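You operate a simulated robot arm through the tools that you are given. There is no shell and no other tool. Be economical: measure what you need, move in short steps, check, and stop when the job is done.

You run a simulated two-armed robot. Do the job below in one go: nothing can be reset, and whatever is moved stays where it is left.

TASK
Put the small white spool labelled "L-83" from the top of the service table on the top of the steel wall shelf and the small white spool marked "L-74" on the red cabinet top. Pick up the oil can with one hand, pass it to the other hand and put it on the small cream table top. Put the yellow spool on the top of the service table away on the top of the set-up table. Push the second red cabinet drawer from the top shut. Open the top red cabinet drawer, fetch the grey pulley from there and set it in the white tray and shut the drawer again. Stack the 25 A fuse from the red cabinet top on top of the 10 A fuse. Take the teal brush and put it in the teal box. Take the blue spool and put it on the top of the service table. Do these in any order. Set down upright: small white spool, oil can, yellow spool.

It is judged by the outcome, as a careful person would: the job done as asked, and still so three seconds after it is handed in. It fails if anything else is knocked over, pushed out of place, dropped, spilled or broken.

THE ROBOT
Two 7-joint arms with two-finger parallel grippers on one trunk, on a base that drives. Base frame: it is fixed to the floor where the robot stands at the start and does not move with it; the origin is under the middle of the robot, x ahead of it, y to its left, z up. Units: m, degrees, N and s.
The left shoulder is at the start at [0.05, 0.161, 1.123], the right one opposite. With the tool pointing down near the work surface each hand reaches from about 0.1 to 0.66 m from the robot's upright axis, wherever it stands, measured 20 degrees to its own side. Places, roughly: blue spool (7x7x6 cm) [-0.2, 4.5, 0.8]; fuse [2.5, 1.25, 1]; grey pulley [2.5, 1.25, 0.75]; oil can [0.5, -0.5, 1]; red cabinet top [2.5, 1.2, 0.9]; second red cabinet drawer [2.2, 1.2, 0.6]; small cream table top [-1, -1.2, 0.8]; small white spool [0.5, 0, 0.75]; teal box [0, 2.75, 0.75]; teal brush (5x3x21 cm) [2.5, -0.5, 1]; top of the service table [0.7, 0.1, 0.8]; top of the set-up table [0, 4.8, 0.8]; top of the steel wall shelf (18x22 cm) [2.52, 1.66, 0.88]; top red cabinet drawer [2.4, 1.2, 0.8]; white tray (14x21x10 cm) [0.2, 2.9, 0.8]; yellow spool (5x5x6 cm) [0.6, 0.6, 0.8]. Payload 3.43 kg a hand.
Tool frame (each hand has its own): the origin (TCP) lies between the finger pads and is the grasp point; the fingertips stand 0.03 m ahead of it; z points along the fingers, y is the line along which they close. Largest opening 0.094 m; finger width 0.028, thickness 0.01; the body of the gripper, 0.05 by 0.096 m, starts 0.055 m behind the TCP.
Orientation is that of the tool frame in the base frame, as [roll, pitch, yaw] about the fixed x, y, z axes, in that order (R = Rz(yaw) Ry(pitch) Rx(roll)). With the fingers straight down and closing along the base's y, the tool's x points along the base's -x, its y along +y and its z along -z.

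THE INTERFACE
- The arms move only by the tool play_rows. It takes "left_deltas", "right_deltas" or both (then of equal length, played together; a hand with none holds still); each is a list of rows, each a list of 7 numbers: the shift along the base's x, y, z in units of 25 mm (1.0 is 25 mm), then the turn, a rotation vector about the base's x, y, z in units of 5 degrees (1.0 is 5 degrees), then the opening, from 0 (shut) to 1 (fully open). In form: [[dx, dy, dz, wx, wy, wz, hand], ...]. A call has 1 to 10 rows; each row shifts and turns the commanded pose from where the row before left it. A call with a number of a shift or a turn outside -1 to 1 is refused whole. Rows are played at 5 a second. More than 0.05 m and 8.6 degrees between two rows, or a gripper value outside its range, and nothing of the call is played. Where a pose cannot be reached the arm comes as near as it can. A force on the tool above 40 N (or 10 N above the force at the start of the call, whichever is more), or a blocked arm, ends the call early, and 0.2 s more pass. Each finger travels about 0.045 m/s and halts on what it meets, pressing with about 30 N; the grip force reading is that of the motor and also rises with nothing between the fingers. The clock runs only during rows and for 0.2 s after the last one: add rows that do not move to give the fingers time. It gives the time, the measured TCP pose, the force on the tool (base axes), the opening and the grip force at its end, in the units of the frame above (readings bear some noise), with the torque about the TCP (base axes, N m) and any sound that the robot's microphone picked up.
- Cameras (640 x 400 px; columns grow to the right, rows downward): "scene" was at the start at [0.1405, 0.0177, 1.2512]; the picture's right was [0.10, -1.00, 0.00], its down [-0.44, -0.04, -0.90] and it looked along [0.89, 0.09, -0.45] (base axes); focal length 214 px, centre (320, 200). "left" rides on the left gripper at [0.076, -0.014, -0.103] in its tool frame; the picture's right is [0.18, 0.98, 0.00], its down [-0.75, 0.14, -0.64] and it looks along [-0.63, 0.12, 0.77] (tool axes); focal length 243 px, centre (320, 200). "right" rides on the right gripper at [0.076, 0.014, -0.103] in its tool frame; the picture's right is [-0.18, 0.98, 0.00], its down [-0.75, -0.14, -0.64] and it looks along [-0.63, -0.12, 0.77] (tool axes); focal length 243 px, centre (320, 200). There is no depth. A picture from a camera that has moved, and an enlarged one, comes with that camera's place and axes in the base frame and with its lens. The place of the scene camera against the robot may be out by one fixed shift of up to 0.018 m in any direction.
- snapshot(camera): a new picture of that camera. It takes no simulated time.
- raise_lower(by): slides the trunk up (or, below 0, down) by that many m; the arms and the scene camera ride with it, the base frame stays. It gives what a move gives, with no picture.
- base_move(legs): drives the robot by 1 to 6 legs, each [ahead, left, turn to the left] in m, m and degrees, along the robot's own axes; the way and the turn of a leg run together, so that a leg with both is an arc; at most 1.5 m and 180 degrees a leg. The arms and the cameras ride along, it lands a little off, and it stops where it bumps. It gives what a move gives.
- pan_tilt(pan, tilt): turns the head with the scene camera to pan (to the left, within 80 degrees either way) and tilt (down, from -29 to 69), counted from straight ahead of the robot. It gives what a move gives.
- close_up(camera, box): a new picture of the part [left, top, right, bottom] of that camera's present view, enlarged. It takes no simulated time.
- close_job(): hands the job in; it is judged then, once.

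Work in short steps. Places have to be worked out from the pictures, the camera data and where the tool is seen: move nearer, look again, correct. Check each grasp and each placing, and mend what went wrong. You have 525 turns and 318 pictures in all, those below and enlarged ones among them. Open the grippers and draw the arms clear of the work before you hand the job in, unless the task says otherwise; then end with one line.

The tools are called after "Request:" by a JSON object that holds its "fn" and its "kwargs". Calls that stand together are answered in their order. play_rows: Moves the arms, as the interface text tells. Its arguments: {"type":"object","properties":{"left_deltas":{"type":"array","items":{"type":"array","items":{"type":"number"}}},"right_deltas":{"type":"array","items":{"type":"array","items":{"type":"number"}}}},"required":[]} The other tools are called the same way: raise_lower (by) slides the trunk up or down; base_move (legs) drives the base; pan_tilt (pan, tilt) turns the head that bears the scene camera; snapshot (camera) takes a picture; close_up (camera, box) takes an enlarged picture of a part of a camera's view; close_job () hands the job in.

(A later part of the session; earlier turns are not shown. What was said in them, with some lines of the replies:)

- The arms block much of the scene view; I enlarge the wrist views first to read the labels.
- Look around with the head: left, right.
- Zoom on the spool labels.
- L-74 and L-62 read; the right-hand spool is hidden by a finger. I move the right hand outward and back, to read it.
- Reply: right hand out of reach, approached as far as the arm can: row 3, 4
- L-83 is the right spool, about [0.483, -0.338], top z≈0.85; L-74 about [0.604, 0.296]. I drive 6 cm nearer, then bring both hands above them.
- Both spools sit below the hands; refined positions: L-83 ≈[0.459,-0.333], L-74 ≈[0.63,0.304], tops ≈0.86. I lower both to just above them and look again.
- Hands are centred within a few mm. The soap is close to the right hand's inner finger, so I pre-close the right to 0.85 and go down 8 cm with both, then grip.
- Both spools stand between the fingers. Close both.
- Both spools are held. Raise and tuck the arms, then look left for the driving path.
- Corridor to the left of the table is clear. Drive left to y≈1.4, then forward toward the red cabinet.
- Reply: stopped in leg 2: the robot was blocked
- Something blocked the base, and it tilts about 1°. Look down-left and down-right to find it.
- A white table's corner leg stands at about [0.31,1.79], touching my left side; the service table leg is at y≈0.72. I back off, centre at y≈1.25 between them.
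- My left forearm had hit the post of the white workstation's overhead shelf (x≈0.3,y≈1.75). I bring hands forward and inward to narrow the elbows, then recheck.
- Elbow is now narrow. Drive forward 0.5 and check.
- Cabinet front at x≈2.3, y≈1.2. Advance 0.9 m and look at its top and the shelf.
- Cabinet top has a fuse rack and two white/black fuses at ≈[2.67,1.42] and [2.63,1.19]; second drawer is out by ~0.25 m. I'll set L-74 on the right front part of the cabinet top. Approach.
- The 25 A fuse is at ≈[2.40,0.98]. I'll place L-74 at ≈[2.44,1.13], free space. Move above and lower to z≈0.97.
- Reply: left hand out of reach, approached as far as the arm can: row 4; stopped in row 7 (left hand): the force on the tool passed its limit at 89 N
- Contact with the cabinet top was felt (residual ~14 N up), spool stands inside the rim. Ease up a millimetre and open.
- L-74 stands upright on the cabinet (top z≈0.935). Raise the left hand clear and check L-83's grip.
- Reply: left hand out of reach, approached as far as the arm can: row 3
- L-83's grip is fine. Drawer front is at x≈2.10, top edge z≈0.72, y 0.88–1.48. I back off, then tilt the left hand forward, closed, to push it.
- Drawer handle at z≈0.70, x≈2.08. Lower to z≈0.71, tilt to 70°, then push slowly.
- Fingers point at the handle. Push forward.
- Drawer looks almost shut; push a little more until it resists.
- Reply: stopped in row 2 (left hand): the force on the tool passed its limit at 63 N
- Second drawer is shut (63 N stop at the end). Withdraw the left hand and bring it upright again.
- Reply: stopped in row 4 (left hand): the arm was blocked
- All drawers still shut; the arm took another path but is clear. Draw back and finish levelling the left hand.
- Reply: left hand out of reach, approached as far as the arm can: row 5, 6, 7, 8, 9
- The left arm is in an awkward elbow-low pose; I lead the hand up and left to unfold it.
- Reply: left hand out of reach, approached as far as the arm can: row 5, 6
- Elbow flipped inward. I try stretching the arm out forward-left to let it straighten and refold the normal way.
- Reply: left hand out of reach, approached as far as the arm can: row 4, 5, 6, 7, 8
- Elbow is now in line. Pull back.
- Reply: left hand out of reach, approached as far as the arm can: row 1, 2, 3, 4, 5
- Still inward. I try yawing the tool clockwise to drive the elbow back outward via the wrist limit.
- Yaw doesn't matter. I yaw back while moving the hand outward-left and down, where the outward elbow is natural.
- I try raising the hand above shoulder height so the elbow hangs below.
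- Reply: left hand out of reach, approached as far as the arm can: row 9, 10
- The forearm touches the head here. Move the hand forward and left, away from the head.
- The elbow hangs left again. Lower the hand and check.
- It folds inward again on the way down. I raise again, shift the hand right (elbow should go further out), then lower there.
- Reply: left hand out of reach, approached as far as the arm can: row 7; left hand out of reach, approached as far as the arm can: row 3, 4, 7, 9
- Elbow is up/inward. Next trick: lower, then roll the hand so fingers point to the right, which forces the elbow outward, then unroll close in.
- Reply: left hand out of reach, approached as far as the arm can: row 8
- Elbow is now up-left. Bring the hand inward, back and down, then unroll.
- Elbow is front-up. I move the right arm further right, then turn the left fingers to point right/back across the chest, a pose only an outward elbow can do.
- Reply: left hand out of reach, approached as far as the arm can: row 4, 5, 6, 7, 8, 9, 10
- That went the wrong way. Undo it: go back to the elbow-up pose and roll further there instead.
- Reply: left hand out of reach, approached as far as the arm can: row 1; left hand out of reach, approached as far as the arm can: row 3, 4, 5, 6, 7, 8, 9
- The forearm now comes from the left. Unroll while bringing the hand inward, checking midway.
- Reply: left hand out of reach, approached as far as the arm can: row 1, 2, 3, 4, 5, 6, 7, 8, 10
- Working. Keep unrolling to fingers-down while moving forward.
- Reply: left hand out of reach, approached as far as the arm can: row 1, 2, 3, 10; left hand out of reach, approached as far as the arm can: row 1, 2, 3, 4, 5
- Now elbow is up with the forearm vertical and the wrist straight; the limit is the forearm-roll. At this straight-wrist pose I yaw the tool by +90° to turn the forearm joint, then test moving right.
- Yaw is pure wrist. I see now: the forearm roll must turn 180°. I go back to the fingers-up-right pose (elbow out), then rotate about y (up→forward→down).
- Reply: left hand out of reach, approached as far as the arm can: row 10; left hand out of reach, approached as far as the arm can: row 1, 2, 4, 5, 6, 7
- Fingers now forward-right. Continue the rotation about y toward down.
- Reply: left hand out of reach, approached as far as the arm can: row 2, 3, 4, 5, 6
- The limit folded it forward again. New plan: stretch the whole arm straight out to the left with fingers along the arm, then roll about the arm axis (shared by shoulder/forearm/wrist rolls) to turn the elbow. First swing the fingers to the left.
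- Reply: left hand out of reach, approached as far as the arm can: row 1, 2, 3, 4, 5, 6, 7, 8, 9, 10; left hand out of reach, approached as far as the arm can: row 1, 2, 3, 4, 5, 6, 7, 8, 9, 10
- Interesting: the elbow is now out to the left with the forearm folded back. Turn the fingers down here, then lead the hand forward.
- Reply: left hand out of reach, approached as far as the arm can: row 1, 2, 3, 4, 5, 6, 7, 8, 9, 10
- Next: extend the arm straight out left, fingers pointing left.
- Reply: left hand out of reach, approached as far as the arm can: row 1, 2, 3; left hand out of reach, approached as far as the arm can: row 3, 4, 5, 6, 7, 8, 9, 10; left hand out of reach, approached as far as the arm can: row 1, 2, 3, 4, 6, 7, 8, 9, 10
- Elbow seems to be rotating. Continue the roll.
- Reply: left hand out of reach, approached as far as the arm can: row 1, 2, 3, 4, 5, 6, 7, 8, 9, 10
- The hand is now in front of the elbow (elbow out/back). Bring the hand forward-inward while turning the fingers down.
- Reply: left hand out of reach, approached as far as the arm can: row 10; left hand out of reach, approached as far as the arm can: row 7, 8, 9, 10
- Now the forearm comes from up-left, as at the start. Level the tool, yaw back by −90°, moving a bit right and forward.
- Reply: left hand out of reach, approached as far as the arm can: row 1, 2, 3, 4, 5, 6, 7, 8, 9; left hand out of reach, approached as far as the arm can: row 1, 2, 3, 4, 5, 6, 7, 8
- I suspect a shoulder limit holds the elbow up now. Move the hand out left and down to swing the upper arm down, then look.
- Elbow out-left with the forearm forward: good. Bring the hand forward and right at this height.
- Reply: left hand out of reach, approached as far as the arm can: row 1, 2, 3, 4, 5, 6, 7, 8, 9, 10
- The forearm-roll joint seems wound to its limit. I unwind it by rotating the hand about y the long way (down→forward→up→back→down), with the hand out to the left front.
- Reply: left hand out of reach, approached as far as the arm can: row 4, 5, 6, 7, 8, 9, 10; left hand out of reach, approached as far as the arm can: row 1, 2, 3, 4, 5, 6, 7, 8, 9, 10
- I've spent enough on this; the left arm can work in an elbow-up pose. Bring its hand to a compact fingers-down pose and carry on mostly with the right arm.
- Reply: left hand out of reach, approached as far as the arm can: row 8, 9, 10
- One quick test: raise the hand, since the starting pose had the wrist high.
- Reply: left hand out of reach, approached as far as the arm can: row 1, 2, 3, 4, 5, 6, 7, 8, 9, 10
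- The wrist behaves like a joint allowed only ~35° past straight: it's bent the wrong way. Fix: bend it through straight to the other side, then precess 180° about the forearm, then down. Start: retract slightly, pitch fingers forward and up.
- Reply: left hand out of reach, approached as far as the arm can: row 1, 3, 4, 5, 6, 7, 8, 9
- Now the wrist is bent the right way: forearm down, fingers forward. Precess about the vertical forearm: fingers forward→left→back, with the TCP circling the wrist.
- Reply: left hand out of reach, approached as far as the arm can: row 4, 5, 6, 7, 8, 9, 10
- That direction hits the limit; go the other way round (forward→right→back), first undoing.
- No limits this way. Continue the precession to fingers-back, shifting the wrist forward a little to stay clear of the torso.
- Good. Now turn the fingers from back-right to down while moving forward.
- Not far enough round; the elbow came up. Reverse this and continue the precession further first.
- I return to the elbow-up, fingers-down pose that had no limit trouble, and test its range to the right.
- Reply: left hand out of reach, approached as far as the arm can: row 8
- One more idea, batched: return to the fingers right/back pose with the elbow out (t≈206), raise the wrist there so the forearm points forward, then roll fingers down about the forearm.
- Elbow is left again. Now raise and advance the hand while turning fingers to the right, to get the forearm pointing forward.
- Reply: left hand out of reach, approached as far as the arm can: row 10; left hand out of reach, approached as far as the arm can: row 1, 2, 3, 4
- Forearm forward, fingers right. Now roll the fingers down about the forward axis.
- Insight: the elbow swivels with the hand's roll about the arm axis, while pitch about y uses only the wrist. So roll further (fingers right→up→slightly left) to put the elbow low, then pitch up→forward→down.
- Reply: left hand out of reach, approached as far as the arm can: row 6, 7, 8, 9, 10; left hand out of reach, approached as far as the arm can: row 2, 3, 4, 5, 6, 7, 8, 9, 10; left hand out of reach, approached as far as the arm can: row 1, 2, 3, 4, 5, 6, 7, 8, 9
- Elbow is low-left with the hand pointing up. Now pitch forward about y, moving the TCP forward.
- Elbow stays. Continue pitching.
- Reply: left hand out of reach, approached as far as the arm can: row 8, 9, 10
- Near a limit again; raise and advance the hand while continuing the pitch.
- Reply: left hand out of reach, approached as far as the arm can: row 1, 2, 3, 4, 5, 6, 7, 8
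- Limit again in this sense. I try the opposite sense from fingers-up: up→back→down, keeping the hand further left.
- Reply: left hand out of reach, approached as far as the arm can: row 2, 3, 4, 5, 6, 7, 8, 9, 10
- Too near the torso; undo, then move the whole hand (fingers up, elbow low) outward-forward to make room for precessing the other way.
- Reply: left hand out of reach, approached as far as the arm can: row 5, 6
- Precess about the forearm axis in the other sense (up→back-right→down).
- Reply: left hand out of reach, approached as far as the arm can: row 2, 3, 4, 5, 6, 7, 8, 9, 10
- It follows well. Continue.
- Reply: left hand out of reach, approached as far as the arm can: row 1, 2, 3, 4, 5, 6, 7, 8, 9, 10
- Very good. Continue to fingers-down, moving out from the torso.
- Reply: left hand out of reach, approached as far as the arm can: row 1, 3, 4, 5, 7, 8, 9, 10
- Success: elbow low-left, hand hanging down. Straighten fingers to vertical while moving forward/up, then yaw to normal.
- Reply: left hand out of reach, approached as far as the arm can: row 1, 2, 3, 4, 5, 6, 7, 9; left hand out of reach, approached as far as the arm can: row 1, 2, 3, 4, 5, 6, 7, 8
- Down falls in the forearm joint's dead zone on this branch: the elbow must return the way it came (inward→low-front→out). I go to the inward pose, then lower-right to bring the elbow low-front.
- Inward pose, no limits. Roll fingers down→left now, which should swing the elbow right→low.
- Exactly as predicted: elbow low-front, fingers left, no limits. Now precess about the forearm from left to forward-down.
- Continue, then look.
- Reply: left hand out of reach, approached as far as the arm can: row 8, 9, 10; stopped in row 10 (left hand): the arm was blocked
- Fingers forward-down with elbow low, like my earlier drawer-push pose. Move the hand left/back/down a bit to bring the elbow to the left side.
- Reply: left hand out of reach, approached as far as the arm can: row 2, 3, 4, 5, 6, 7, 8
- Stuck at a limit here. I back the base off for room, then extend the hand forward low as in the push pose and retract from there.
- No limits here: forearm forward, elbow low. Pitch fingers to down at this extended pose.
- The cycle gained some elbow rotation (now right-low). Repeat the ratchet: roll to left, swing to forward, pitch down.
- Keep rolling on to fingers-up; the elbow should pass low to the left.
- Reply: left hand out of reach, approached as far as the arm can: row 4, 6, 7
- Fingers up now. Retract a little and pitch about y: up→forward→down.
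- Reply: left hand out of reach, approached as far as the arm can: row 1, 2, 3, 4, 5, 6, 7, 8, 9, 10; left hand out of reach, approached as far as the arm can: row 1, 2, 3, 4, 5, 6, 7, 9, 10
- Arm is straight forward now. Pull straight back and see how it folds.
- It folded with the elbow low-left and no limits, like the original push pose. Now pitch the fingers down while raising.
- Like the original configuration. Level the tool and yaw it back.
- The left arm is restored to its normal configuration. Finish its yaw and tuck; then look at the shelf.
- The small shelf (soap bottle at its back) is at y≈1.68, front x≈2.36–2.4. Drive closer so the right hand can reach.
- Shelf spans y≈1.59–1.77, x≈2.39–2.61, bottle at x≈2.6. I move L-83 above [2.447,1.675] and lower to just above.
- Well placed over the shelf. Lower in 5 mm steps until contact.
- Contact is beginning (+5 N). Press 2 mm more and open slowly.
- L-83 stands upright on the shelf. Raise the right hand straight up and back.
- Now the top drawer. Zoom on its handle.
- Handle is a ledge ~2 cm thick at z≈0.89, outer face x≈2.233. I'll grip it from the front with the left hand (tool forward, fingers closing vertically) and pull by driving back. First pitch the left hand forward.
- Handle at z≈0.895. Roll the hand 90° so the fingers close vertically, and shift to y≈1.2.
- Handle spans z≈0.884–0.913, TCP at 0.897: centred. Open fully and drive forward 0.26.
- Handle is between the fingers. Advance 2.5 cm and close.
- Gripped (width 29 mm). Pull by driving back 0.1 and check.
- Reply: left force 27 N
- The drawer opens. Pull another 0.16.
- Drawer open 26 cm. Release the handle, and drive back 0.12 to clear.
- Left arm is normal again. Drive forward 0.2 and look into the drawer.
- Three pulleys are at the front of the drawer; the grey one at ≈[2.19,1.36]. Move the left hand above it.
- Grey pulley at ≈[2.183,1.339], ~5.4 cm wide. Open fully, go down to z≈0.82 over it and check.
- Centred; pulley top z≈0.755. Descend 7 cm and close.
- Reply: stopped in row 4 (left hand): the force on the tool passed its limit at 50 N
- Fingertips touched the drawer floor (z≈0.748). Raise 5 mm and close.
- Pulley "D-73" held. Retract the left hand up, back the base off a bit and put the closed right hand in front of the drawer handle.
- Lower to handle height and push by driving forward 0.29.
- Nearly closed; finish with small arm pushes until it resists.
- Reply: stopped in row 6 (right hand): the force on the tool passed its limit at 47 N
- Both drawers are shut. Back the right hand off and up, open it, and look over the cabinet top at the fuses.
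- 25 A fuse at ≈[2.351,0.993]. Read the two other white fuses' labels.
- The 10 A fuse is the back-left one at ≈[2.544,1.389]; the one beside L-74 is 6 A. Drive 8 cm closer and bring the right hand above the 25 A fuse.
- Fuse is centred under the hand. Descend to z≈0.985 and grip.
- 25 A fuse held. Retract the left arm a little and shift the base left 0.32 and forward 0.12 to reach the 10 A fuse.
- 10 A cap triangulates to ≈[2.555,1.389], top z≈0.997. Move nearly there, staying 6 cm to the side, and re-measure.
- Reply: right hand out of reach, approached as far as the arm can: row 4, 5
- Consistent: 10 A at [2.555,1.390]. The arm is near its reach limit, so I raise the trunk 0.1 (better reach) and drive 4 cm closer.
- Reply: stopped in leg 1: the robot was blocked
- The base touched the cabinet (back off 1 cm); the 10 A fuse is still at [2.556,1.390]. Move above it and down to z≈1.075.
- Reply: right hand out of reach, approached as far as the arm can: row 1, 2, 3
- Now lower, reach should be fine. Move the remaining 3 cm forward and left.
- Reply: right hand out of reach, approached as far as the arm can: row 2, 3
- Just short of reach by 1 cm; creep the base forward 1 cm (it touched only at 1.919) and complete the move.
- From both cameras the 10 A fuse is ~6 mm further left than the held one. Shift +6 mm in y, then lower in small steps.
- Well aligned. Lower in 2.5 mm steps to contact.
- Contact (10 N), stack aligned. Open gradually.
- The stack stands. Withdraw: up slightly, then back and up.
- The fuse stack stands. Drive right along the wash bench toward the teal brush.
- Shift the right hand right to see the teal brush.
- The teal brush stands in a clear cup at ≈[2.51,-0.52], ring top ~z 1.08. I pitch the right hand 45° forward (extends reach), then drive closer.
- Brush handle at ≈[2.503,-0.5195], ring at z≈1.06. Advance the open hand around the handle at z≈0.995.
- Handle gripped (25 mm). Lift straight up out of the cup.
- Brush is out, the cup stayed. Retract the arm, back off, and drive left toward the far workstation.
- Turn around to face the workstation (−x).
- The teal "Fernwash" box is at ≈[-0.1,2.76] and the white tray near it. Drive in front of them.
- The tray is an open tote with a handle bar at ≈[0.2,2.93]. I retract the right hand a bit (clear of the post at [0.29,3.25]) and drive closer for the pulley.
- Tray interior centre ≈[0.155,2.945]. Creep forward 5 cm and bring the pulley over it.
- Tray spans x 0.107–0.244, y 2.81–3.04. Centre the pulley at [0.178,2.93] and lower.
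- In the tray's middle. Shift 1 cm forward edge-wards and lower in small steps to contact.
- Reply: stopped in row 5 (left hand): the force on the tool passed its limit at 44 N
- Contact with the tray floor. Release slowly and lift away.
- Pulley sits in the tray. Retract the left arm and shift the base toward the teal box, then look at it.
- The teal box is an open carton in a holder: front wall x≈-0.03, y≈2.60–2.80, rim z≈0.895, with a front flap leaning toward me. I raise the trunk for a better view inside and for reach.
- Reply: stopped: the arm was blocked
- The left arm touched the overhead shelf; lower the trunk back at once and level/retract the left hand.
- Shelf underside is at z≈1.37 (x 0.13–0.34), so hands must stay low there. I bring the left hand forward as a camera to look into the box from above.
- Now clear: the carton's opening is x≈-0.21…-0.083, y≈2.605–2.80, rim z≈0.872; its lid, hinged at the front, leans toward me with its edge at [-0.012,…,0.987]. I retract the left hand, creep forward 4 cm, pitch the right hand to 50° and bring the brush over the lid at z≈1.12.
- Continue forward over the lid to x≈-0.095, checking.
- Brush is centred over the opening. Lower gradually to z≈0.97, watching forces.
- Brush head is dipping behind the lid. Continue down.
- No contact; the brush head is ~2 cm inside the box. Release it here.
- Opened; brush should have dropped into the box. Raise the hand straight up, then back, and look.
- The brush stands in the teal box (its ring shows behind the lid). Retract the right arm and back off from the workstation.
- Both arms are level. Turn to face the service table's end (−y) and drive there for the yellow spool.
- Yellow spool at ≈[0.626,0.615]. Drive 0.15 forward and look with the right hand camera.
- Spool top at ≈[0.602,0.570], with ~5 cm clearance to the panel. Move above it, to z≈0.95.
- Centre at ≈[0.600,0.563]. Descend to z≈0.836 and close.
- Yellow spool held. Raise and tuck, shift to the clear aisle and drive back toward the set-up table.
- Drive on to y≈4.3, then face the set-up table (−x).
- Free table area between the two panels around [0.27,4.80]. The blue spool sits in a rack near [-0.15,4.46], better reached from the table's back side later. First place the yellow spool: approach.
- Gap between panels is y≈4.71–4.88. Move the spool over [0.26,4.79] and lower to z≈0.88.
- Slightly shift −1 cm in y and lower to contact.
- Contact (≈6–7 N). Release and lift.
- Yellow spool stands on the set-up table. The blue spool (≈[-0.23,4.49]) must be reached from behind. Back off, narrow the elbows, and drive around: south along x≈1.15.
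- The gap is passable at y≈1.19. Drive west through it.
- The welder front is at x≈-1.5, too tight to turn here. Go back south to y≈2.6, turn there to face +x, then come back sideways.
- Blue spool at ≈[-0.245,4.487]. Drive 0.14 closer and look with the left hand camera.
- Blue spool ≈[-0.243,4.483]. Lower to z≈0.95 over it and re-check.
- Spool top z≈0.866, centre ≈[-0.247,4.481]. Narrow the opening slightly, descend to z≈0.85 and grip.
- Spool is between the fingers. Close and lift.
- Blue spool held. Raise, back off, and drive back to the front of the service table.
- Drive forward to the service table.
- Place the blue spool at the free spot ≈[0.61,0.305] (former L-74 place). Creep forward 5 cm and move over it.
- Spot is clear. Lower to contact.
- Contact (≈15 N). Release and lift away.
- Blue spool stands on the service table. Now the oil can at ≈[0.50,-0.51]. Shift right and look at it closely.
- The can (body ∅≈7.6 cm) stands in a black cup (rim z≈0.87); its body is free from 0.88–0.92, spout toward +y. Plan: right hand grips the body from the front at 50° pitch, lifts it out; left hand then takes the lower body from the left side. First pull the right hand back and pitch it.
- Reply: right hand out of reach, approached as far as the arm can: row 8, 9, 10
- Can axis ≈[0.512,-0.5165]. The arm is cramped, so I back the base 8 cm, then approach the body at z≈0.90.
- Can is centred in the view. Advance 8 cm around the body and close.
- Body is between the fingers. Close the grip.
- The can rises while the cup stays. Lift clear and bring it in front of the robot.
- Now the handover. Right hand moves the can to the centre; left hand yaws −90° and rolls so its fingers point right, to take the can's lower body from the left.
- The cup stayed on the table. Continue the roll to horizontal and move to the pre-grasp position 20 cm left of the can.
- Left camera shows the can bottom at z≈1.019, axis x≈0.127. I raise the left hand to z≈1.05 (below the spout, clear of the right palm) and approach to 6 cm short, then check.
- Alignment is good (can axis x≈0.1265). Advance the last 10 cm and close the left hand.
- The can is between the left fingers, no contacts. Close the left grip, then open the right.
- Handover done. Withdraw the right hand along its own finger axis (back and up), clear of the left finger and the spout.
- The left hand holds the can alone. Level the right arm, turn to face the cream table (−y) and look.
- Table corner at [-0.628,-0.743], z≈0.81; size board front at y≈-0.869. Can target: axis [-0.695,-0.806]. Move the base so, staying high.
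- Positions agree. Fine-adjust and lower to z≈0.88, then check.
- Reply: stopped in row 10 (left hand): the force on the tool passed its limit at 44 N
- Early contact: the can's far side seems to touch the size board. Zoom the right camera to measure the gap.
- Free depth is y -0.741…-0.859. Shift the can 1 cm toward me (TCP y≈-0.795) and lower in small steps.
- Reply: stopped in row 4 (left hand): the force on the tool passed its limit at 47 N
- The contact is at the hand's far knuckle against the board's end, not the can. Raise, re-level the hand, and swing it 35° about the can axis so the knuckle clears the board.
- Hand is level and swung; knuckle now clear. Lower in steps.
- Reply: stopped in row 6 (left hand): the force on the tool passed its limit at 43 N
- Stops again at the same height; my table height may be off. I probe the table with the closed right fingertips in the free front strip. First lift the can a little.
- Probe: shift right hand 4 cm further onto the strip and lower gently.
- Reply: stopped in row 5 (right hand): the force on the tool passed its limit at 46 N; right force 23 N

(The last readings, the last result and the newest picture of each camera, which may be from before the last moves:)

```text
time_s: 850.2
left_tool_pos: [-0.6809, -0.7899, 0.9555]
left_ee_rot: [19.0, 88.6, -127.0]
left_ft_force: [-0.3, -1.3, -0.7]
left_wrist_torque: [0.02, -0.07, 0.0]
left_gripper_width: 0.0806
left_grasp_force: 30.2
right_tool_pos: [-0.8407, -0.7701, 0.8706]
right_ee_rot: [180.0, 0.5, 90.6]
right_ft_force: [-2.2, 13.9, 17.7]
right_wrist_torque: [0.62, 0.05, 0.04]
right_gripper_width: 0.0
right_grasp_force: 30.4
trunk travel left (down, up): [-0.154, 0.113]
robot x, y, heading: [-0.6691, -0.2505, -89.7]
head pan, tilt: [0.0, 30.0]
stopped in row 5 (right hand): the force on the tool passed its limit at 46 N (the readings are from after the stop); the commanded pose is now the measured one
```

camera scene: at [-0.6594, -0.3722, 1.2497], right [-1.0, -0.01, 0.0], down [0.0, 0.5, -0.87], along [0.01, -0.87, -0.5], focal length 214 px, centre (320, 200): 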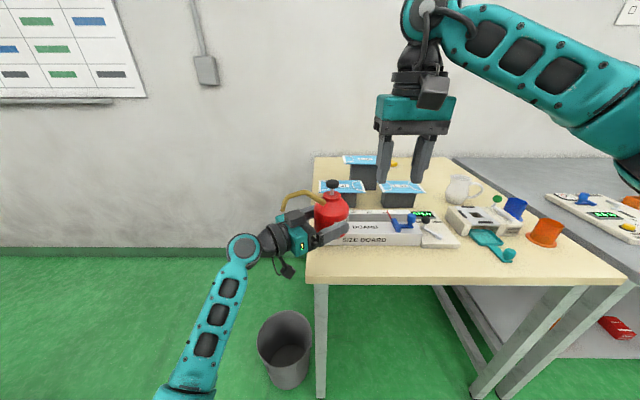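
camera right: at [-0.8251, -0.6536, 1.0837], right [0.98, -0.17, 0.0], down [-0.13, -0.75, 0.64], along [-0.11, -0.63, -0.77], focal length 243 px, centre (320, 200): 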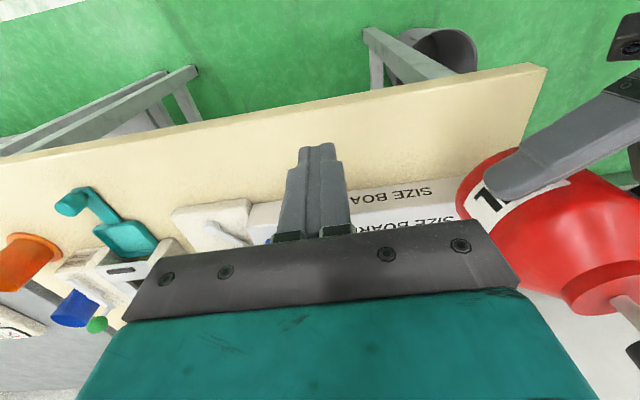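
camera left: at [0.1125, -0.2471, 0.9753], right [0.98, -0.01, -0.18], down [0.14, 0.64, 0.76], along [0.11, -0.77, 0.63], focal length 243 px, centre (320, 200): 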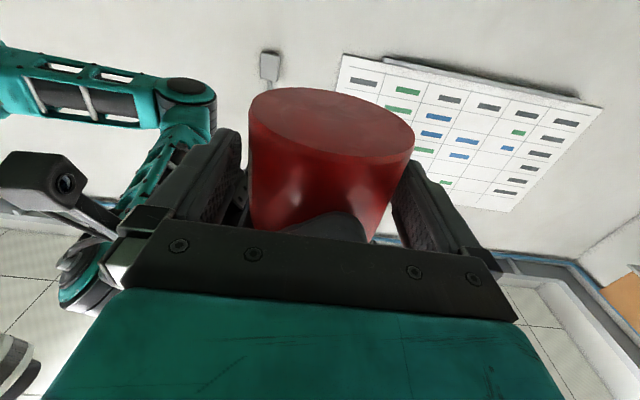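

Table top is at z≈0.84; the strip is y≈-0.737…-0.8436 and the board top 0.886, which the can's far side touched. Better: swing the left hand to point straight forward (−y), and set the can at y≈-0.79. First lift and tuck the right hand.

Request:
{"fn": "play_rows", "kwargs": {"right_deltas": [[0, 0.2, 0.8, 0, 0, 0, 0.3], [0, 0.4, 1, 0, 0, 0, 0.3], [0, 0.8, 1, 0, 0, 0, 0.3], [0, 0.8, 1, 0, 0, 0, 0.3], [0, 0.8, 1, 0, 0, 0, 0.3], [0, 0.8, 1, 0, 0, 0, 0.3], [-0.5, 0.8, 1, 0, 0, 0, 0.3], [-0.5, 0.8, 1, 0, 0, 0, 0.3], [-0.5, 0, 0, 0, 0, 0, 0.3], [-0.5, 0, 0, 0, 0, 0, 0.3]]}}

Request:
{"fn": "play_rows", "kwargs": {"left_deltas": [[0, 0.05, 0.4, 0, 0, 1, 0.4], [0, 0.05, 0.4, 0, 0, 1, 0.4], [0, 0.05, 0, 0, 0, 1, 0.4], [0, 0.05, 0, 0, 0, 1, 0.4], [-0.05, 0.05, 0, 0, 0, 1, 0.4], [-0.05, 0.05, 0, 0, 0, 1, 0.4], [-0.05, 0.05, 0, 0, 0, 1, 0.4], [-0.05, 0.05, 0, 0, 0, 1, 0.4], [-0.05, 0.05, 0, 0, 0, 1, 0.4], [-0.05, 0.05, 0, 0, 0, 1, 0.4]]}}

Request:
{"fn": "snapshot", "kwargs": {"camera": "scene"}}

```text
time_s: 852.4
left_tool_pos: [-0.6803, -0.7919, 0.9551]
left_ee_rot: [15.0, 88.5, -130.9]
left_ft_force: [0.1, 0.2, -0.6]
left_wrist_torque: [0.04, -0.03, 0.04]
left_gripper_width: 0.0806
left_grasp_force: 30.0
right_tool_pos: [-0.8898, -0.6384, 1.0614]
right_ee_rot: [179.9, 0.4, 90.5]
right_ft_force: [0.1, 0.5, -0.9]
right_wrist_torque: [-0.03, 0.02, -0.01]
right_gripper_width: 0.0284
right_grasp_force: 0.1
trunk travel left (down, up): [-0.154, 0.113]
robot x, y, heading: [-0.6679, -0.2504, -89.4]
head pan, tilt: [0.0, 30.0]
```

```text
time_s: 853.9
left_tool_pos: [-0.6368, -0.8045, 0.9779]
left_ee_rot: [80.8, 77.2, -30.3]
left_ft_force: [-0.8, 0.3, -0.1]
left_wrist_torque: [0.06, -0.06, 0.0]
left_gripper_width: 0.0805
left_grasp_force: 30.0
right_tool_pos: [-0.8887, -0.6372, 1.061]
right_ee_rot: [-180.0, 0.5, 90.6]
right_ft_force: [0.8, -0.4, 0.4]
right_wrist_torque: [0.01, -0.02, -0.01]
right_gripper_width: 0.0282
right_grasp_force: 0.2
trunk travel left (down, up): [-0.154, 0.113]
robot x, y, heading: [-0.6691, -0.2506, -89.5]
head pan, tilt: [0.0, 30.0]
stopped in row 7 (left hand): the arm was blocked; the commanded pose is now the measured one
```

```text
32 pictures are left
camera scene: at [-0.6593, -0.3722, 1.2497], right [-1.0, -0.01, 0.0], down [0.0, 0.5, -0.87], along [0.01, -0.87, -0.5], focal length 214 px, centre (320, 200)
```

scene: 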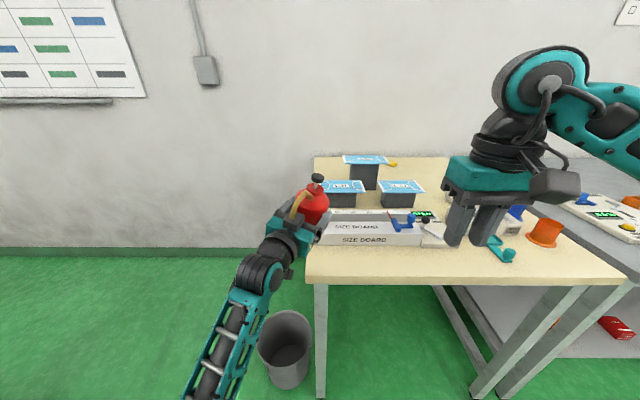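

The arm got blocked and the can is tilted ~13°. Shift the base 12 cm to the right to give the left arm room, then move the hand back left while levelling it.

Request:
{"fn": "base_move", "kwargs": {"legs": [[0, -0.12, 0]]}}

Request:
{"fn": "play_rows", "kwargs": {"left_deltas": [[0.5, 0, 0.2, 0, 0, 0, 0.4], [0.5, 0, 0.2, 0, 0, 0, 0.4], [0.5, 0, 0.2, 0.23, 0.6, 0, 0.4], [0.5, 0, 0, 0.23, 0.6, 0, 0.4], [0.5, 0, 0, 0.23, 0.6, 0, 0.4], [0.5, 0, 0, 0.23, 0.6, -0.1, 0.4]]}}

Request:
{"fn": "snapshot", "kwargs": {"camera": "scene"}}

```text
time_s: 855.7
left_tool_pos: [-0.7618, -0.8047, 0.9797]
left_ee_rot: [80.1, 77.2, -31.3]
left_ft_force: [-0.3, -0.3, -0.8]
left_wrist_torque: [0.05, -0.02, 0.02]
left_gripper_width: 0.0808
left_grasp_force: 29.8
right_tool_pos: [-1.0134, -0.6362, 1.0616]
right_ee_rot: [179.9, 0.5, 90.3]
right_ft_force: [-0.2, -0.4, 1.3]
right_wrist_torque: [0.01, 0.0, 0.02]
right_gripper_width: 0.0282
right_grasp_force: 0.1
trunk travel left (down, up): [-0.154, 0.113]
robot x, y, heading: [-0.7918, -0.2521, -90.0]
head pan, tilt: [0.0, 30.0]
```

```text
time_s: 857.1
left_tool_pos: [-0.6864, -0.805, 0.9944]
left_ee_rot: [-8.1, 87.7, -119.7]
left_ft_force: [-0.3, -0.5, -0.1]
left_wrist_torque: [0.07, -0.02, 0.01]
left_gripper_width: 0.0804
left_grasp_force: 30.3
right_tool_pos: [-1.0128, -0.6364, 1.062]
right_ee_rot: [180.0, 0.3, 90.2]
right_ft_force: [0.2, 0.4, 0.5]
right_wrist_torque: [0.0, -0.01, -0.02]
right_gripper_width: 0.0283
right_grasp_force: 0.0
trunk travel left (down, up): [-0.154, 0.113]
robot x, y, heading: [-0.7941, -0.2489, -90.1]
head pan, tilt: [0.0, 30.0]
```

```text
31 pictures are left
camera scene: at [-0.7822, -0.3725, 1.2497], right [-1.0, 0.0, 0.0], down [0.0, 0.5, -0.87], along [0.0, -0.87, -0.5], focal length 214 px, centre (320, 200)
```

scene: 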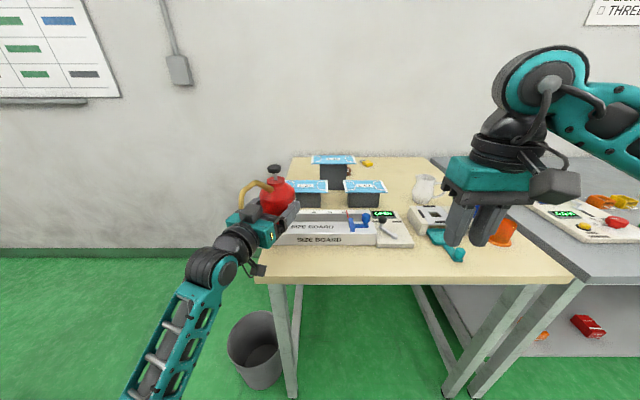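

Upright again, with the fingers now mostly along ±x and clear of the board. Move to TCP [-0.684,-0.776], level the last 2°, and lower toward z≈0.87.

Request:
{"fn": "play_rows", "kwargs": {"left_deltas": [[0.1, 0.6, -0.2, 0.43, -0.17, 0, 0.4], [0, 0.58, -0.7, 0, 0, 0, 0.4], [0, 0, -0.7, 0, 0, 0, 0.4], [0, 0, -0.7, 0, 0, 0, 0.4], [0, 0, -0.7, 0, 0, 0, 0.4], [0, 0, -0.4, 0, 0, 0, 0.4], [0, 0, 0, 0, 0, 0, 0.4]]}}

Request:
{"fn": "close_up", "kwargs": {"camera": "scene", "box": [200, 150, 380, 300]}}

```text
time_s: 858.7
left_tool_pos: [-0.683, -0.7731, 0.9094]
left_ee_rot: [-97.6, 89.8, 150.8]
left_ft_force: [0.9, -0.5, 1.0]
left_wrist_torque: [0.03, -0.04, -0.02]
left_gripper_width: 0.0803
left_grasp_force: 29.8
right_tool_pos: [-1.0135, -0.6357, 1.0619]
right_ee_rot: [180.0, 0.4, 90.3]
right_ft_force: [0.0, -1.0, -0.6]
right_wrist_torque: [-0.01, 0.01, -0.04]
right_gripper_width: 0.0284
right_grasp_force: 0.1
trunk travel left (down, up): [-0.154, 0.113]
robot x, y, heading: [-0.7926, -0.2527, -89.8]
head pan, tilt: [0.0, 30.0]
```

```text
2.67 times, centred on (290, 225) of scene
camera zoom: at [-0.7824, -0.3725, 1.2497], right [-1.0, 0.0, 0.0], down [0.0, 0.5, -0.87], along [0.0, -0.87, -0.5], focal length 572 px, centre (400, 133)
```

zoom: 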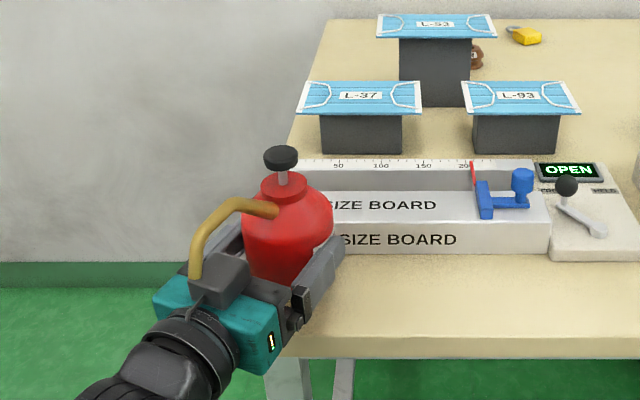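

No contact yet. Shift 1.8 cm further onto the table in x and keep lowering gently.

Request:
{"fn": "play_rows", "kwargs": {"left_deltas": [[-0.7, 0, 0, 0, 0, 0, 0.4], [0, 0, -0.4, 0, 0, 0, 0.4], [0, 0, -0.3, 0, 0, 0, 0.4], [0, 0, -0.2, 0, 0, 0, 0.4], [0, 0, -0.2, 0, 0, 0, 0.4], [0, 0, -0.2, 0, 0, 0, 0.4], [0, 0, -0.2, 0, 0, 0, 0.4]]}}

Request:
{"fn": "snapshot", "kwargs": {"camera": "scene"}}

```text
time_s: 860.3
left_tool_pos: [-0.7015, -0.7747, 0.8734]
left_ee_rot: [-44.8, 89.7, -156.4]
left_ft_force: [0.9, 0.3, 1.2]
left_wrist_torque: [0.12, 0.22, -0.02]
left_gripper_width: 0.0807
left_grasp_force: 30.2
right_tool_pos: [-1.0121, -0.6361, 1.0628]
right_ee_rot: [179.9, 0.5, 90.3]
right_ft_force: [0.5, -0.2, -0.6]
right_wrist_torque: [0.0, -0.01, 0.02]
right_gripper_width: 0.028
right_grasp_force: 0.0
trunk travel left (down, up): [-0.154, 0.113]
robot x, y, heading: [-0.7954, -0.2502, -90.0]
head pan, tilt: [0.0, 30.0]
```

```text
29 pictures are left
camera scene: at [-0.7824, -0.3719, 1.2499], right [-1.0, 0.0, 0.0], down [0.0, 0.5, -0.87], along [0.0, -0.87, -0.5], focal length 214 px, centre (320, 200)
```

scene: 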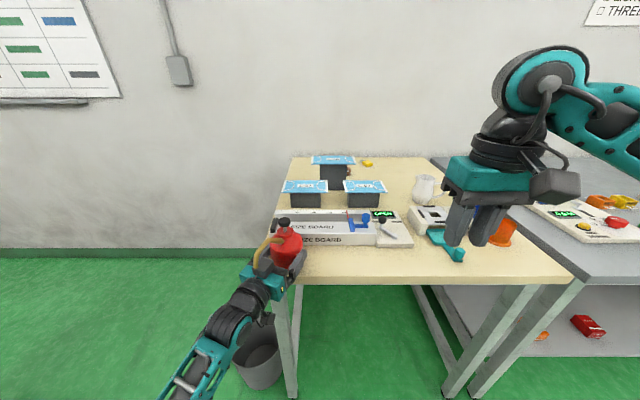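

Request:
{"fn": "play_rows", "kwargs": {"left_deltas": [[0, 0, -0.15, 0, 0, 0, 0.4], [0, 0, -0.15, 0, 0, 0, 0.4], [0, 0, 0, 0, 0, 0, 0.4]]}}

Request:
{"fn": "close_up", "kwargs": {"camera": "scene", "box": [220, 190, 370, 300]}}

```text
time_s: 861.1
left_tool_pos: [-0.7017, -0.776, 0.8717]
left_ee_rot: [-2.5, 89.0, -114.0]
left_ft_force: [5.4, -1.3, 24.2]
left_wrist_torque: [-0.39, 0.04, -0.02]
left_gripper_width: 0.0808
left_grasp_force: 29.5
right_tool_pos: [-1.0137, -0.6356, 1.0625]
right_ee_rot: [180.0, 0.5, 90.3]
right_ft_force: [-0.1, 0.3, -0.6]
right_wrist_torque: [0.0, -0.02, -0.05]
right_gripper_width: 0.0281
right_grasp_force: 0.1
trunk travel left (down, up): [-0.154, 0.113]
robot x, y, heading: [-0.7887, -0.2507, -90.0]
head pan, tilt: [0.0, 30.0]
```

```text
3.64 times, centred on (295, 245) of scene
camera zoom: at [-0.7823, -0.3701, 1.2503], right [-1.0, 0.0, 0.0], down [0.0, 0.5, -0.87], along [0.0, -0.87, -0.5], focal length 780 px, centre (411, 36)
```

zoom: 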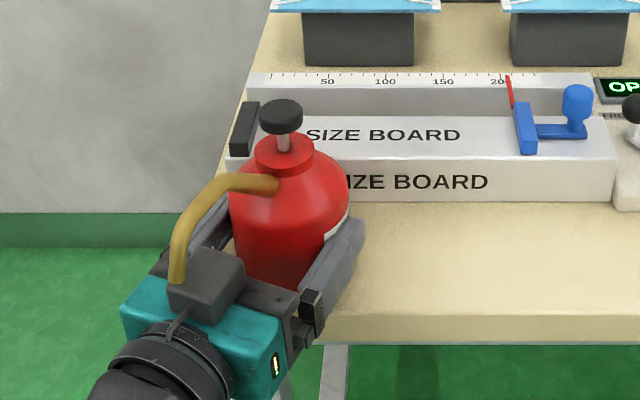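

Table contact at the expected height (24 N). Ease up 1 mm, open fully, then retreat straight back along the finger axis.

Request:
{"fn": "play_rows", "kwargs": {"left_deltas": [[0, 0, 0.05, 0, 0, 0, 0.87], [0, 0, 0, 0, 0, 0, 0.9], [0, 0, 0, 0, 0, 0, 0.95], [0, 0, 0, 0, 0, 0, 1], [0, 0, 0, 0, 0, 0, 1], [0, 0, 0, 0, 0, 0, 1]]}}

Request:
{"fn": "close_up", "kwargs": {"camera": "scene", "box": [220, 190, 370, 300]}}

```text
time_s: 862.5
left_tool_pos: [-0.7013, -0.7766, 0.8642]
left_ee_rot: [-110.7, 89.7, 137.6]
left_ft_force: [1.5, 1.2, 2.1]
left_wrist_torque: [0.1, -0.2, 0.08]
left_gripper_width: 0.094
left_grasp_force: 0.1
right_tool_pos: [-1.013, -0.6373, 1.0613]
right_ee_rot: [180.0, 0.6, 90.2]
right_ft_force: [0.2, 0.4, 0.0]
right_wrist_torque: [0.01, 0.01, 0.01]
right_gripper_width: 0.0282
right_grasp_force: 0.1
trunk travel left (down, up): [-0.154, 0.113]
robot x, y, heading: [-0.7938, -0.2534, -89.9]
head pan, tilt: [0.0, 30.0]
```

```text
3.64 times, centred on (295, 245) of scene
camera zoom: at [-0.7825, -0.3718, 1.2497], right [-1.0, 0.0, 0.0], down [0.0, 0.5, -0.87], along [0.0, -0.87, -0.5], focal length 780 px, centre (411, 36)
```

zoom: 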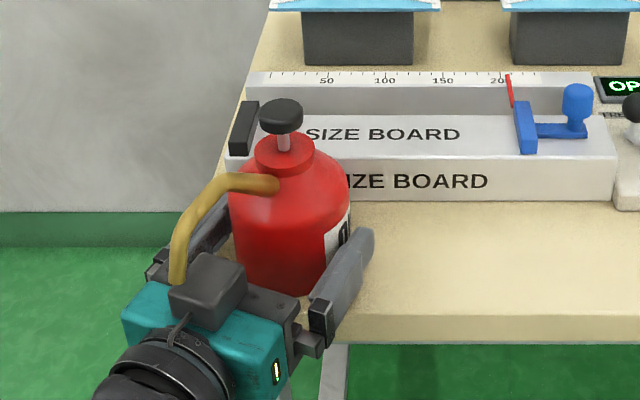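

Request:
{"fn": "snapshot", "kwargs": {"camera": "right"}}

Request:
{"fn": "snapshot", "kwargs": {"camera": "left"}}

```text
26 pictures are left
camera right: at [-1.0007, -0.5591, 1.1641], right [0.98, -0.18, 0.0], down [-0.14, -0.75, 0.65], along [-0.11, -0.64, -0.76], focal length 243 px, centre (320, 200)
```

right: 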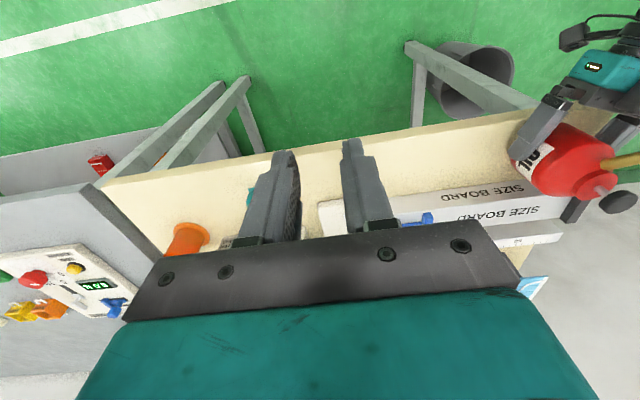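

```text
25 pictures are left
camera left: at [-0.6773, -0.6753, 0.7894], right [0.91, -0.36, -0.19], down [0.37, 0.54, 0.75], along [-0.17, -0.76, 0.63], focal length 243 px, centre (320, 200)
```

left: 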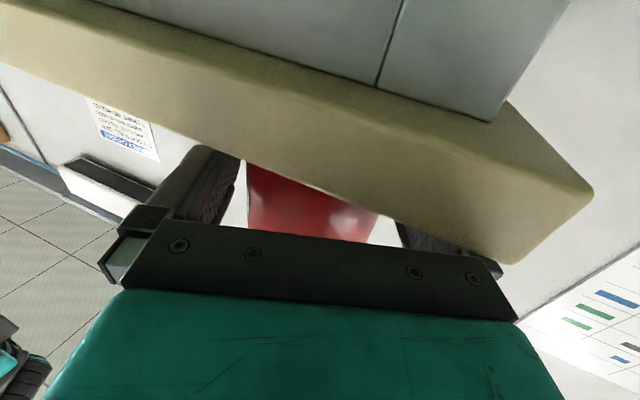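

The can stands on the table and the hand is below the spout with ~1 cm clearance. Retreat straight back along the finger axis in small steps.

Request:
{"fn": "play_rows", "kwargs": {"left_deltas": [[0.07, 0.19, 0.06, 0, 0, 0, 1], [0.15, 0.37, 0, 0, 0, 0, 1], [0.15, 0.37, 0, 0, 0, 0, 1], [0.15, 0.37, 0, 0, 0, 0, 1], [0.15, 0.37, 0, 0, 0, 0, 1]]}}

Request:
{"fn": "close_up", "kwargs": {"camera": "scene", "box": [200, 190, 370, 310]}}

```text
time_s: 863.7
left_tool_pos: [-0.6836, -0.7333, 0.8688]
left_ee_rot: [-84.6, 89.7, 163.8]
left_ft_force: [-0.1, 0.4, 0.2]
left_wrist_torque: [-0.03, -0.02, -0.02]
left_gripper_width: 0.094
left_grasp_force: 0.1
right_tool_pos: [-1.0119, -0.6363, 1.0609]
right_ee_rot: [-180.0, 0.5, 90.3]
right_ft_force: [0.1, 0.6, 0.2]
right_wrist_torque: [0.01, -0.02, 0.01]
right_gripper_width: 0.028
right_grasp_force: 0.0
trunk travel left (down, up): [-0.154, 0.113]
robot x, y, heading: [-0.7903, -0.2483, -89.7]
head pan, tilt: [0.0, 30.0]
```

```text
3.33 times, centred on (285, 250) of scene
camera zoom: at [-0.7824, -0.3721, 1.2498], right [-1.0, 0.0, 0.0], down [0.0, 0.5, -0.87], along [0.0, -0.87, -0.5], focal length 715 px, centre (437, 33)
```

zoom: 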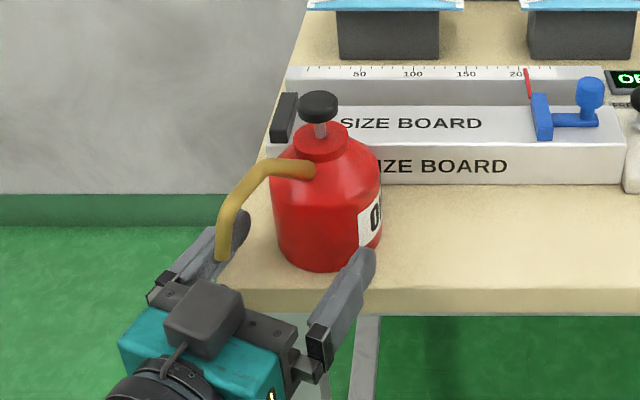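

The can stands free. One more arm step back, then drive the base backward.

Request:
{"fn": "play_rows", "kwargs": {"left_deltas": [[0.25, 0.65, 0, 0, 0, 0, 1], [0.25, 0.65, 0, 0, 0, 0, 1]]}}

Request:
{"fn": "base_move", "kwargs": {"legs": [[-0.4, 0, 0]]}}

Request:
{"fn": "snapshot", "kwargs": {"camera": "scene"}}

```text
time_s: 864.3
left_tool_pos: [-0.6716, -0.7007, 0.8685]
left_ee_rot: [-82.7, 89.8, 165.6]
left_ft_force: [-1.0, 0.1, 0.4]
left_wrist_torque: [0.01, -0.02, -0.03]
left_gripper_width: 0.094
left_grasp_force: 0.0
right_tool_pos: [-1.0147, -0.6365, 1.0622]
right_ee_rot: [179.9, 0.6, 90.2]
right_ft_force: [-0.4, -1.3, -0.5]
right_wrist_torque: [-0.01, 0.0, 0.0]
right_gripper_width: 0.0283
right_grasp_force: 0.0
trunk travel left (down, up): [-0.154, 0.113]
robot x, y, heading: [-0.7921, -0.2504, -89.9]
head pan, tilt: [0.0, 30.0]
```

```text
time_s: 866.8
left_tool_pos: [-0.6774, -0.3058, 0.8679]
left_ee_rot: [-85.7, 89.8, 161.9]
left_ft_force: [0.0, -0.1, 0.8]
left_wrist_torque: [-0.02, 0.02, -0.04]
left_gripper_width: 0.0942
left_grasp_force: 0.0
right_tool_pos: [-1.0161, -0.2363, 1.0615]
right_ee_rot: [-179.9, 0.5, 89.4]
right_ft_force: [0.5, 0.4, -0.8]
right_wrist_torque: [0.02, 0.0, -0.01]
right_gripper_width: 0.0281
right_grasp_force: 0.0
trunk travel left (down, up): [-0.154, 0.113]
robot x, y, heading: [-0.79, 0.1476, -90.8]
head pan, tilt: [0.0, 30.0]
```

```text
23 pictures are left
camera scene: at [-0.7815, 0.0248, 1.2498], right [-1.0, 0.02, 0.0], down [0.01, 0.5, -0.87], along [-0.01, -0.87, -0.5], focal length 214 px, centre (320, 200)
```

scene: 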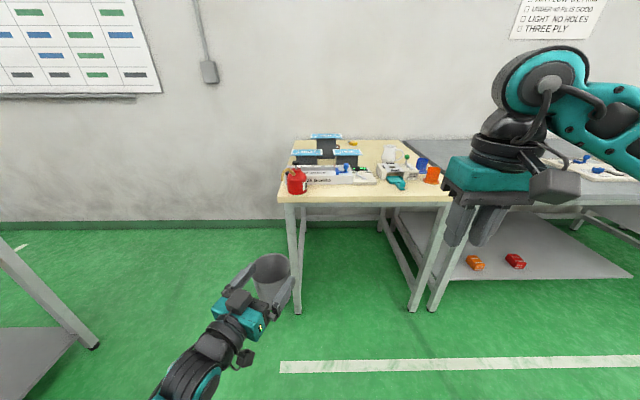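

Request:
{"fn": "close_up", "kwargs": {"camera": "scene", "box": [260, 120, 460, 220]}}

Request:
{"fn": "pan_tilt", "kwargs": {"pan": 75, "tilt": 20}}

Request:
{"fn": "snapshot", "kwargs": {"camera": "scene"}}

```text
3.20 times, centred on (360, 170) of scene
camera zoom: at [-0.7815, 0.0248, 1.2498], right [-1.0, 0.02, 0.0], down [0.01, 0.5, -0.87], along [-0.01, -0.87, -0.5], focal length 686 px, centre (192, 296)
```

zoom: 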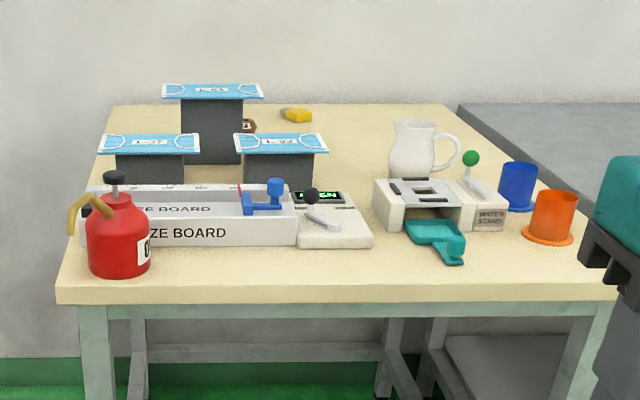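

```text
time_s: 868.2
left_tool_pos: [-0.6773, -0.3041, 0.8674]
left_ee_rot: [-90.1, 89.9, 157.4]
left_ft_force: [-0.4, -0.6, -0.1]
left_wrist_torque: [0.01, 0.02, 0.0]
left_gripper_width: 0.0941
left_grasp_force: 0.0
right_tool_pos: [-1.0164, -0.2361, 1.0614]
right_ee_rot: [179.9, 0.4, 89.4]
right_ft_force: [0.0, 0.4, -0.5]
right_wrist_torque: [0.01, 0.0, -0.02]
right_gripper_width: 0.0282
right_grasp_force: 0.0
trunk travel left (down, up): [-0.154, 0.113]
robot x, y, heading: [-0.7889, 0.1476, -90.7]
head pan, tilt: [75.0, 20.0]
```

```text
21 pictures are left
camera scene: at [-0.6906, 0.0894, 1.2658], right [-0.27, -0.96, 0.0], down [-0.33, 0.09, -0.94], along [0.9, -0.26, -0.34], focal length 214 px, centre (320, 200)
```

scene: 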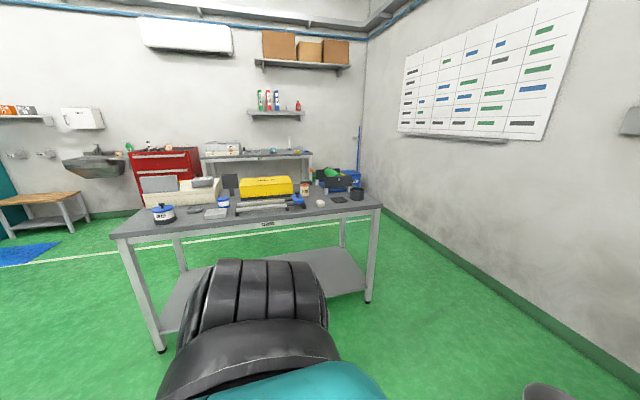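

The can is upright on the cream table. A last zoom on the cabinet, shelf and service table.

Request:
{"fn": "close_up", "kwargs": {"camera": "scene", "box": [60, 90, 380, 240]}}

```text
2.00 times, centred on (220, 165) of scene
camera zoom: at [-0.6906, 0.0894, 1.2658], right [-0.27, -0.96, 0.0], down [-0.33, 0.09, -0.94], along [0.9, -0.26, -0.34], focal length 429 px, centre (520, 270)
```

zoom: 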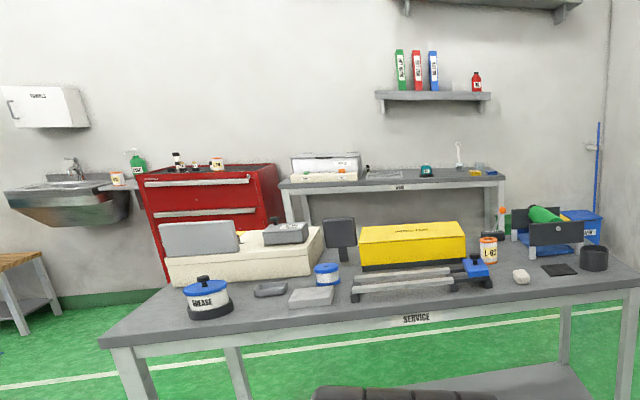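

Everything is in place: L-83 on the wall shelf, L-74 and the fuse stack on the cabinet, drawers shut, blue spool on the service table. Open both grippers with the arms clear, then hand in.

Request:
{"fn": "play_rows", "kwargs": {"left_deltas": [[0, 0.5, 0.5, 0, 0, 0, 1], [0, 0.5, 0.5, 0, 0, 0, 1], [0, 0, 0, 0, 0, 0, 1], [0, 0, 0, 0, 0, 0, 1]], "right_deltas": [[0, 0, 0, 0, 0, 0, 1], [0, 0, 0, 0, 0, 0, 1], [0, 0, 0, 0, 0, 0, 1], [0, 0, 0, 0, 0, 0, 1]]}}

Request:
{"fn": "close_job", "kwargs": {}}

```text
time_s: 869.2
left_tool_pos: [-0.6766, -0.2818, 0.8927]
left_ee_rot: [-89.8, 89.8, 157.6]
left_ft_force: [-1.0, -0.2, 0.0]
left_wrist_torque: [-0.02, 0.0, 0.0]
left_gripper_width: 0.0938
left_grasp_force: 0.1
right_tool_pos: [-1.0164, -0.2367, 1.0618]
right_ee_rot: [180.0, 0.5, 89.4]
right_ft_force: [0.7, 0.2, -0.5]
right_wrist_torque: [-0.01, 0.0, 0.02]
right_gripper_width: 0.0942
right_grasp_force: 0.1
trunk travel left (down, up): [-0.154, 0.113]
robot x, y, heading: [-0.7906, 0.1469, -90.8]
head pan, tilt: [75.0, 20.0]
```

```text
The job is handed in.
```

Every part of the job was done and it has been handed in; along the way an arm touched the workstation's shelf post and overhead shelf and the base bumped the red cabinet, with nothing seen displaced afterwards.
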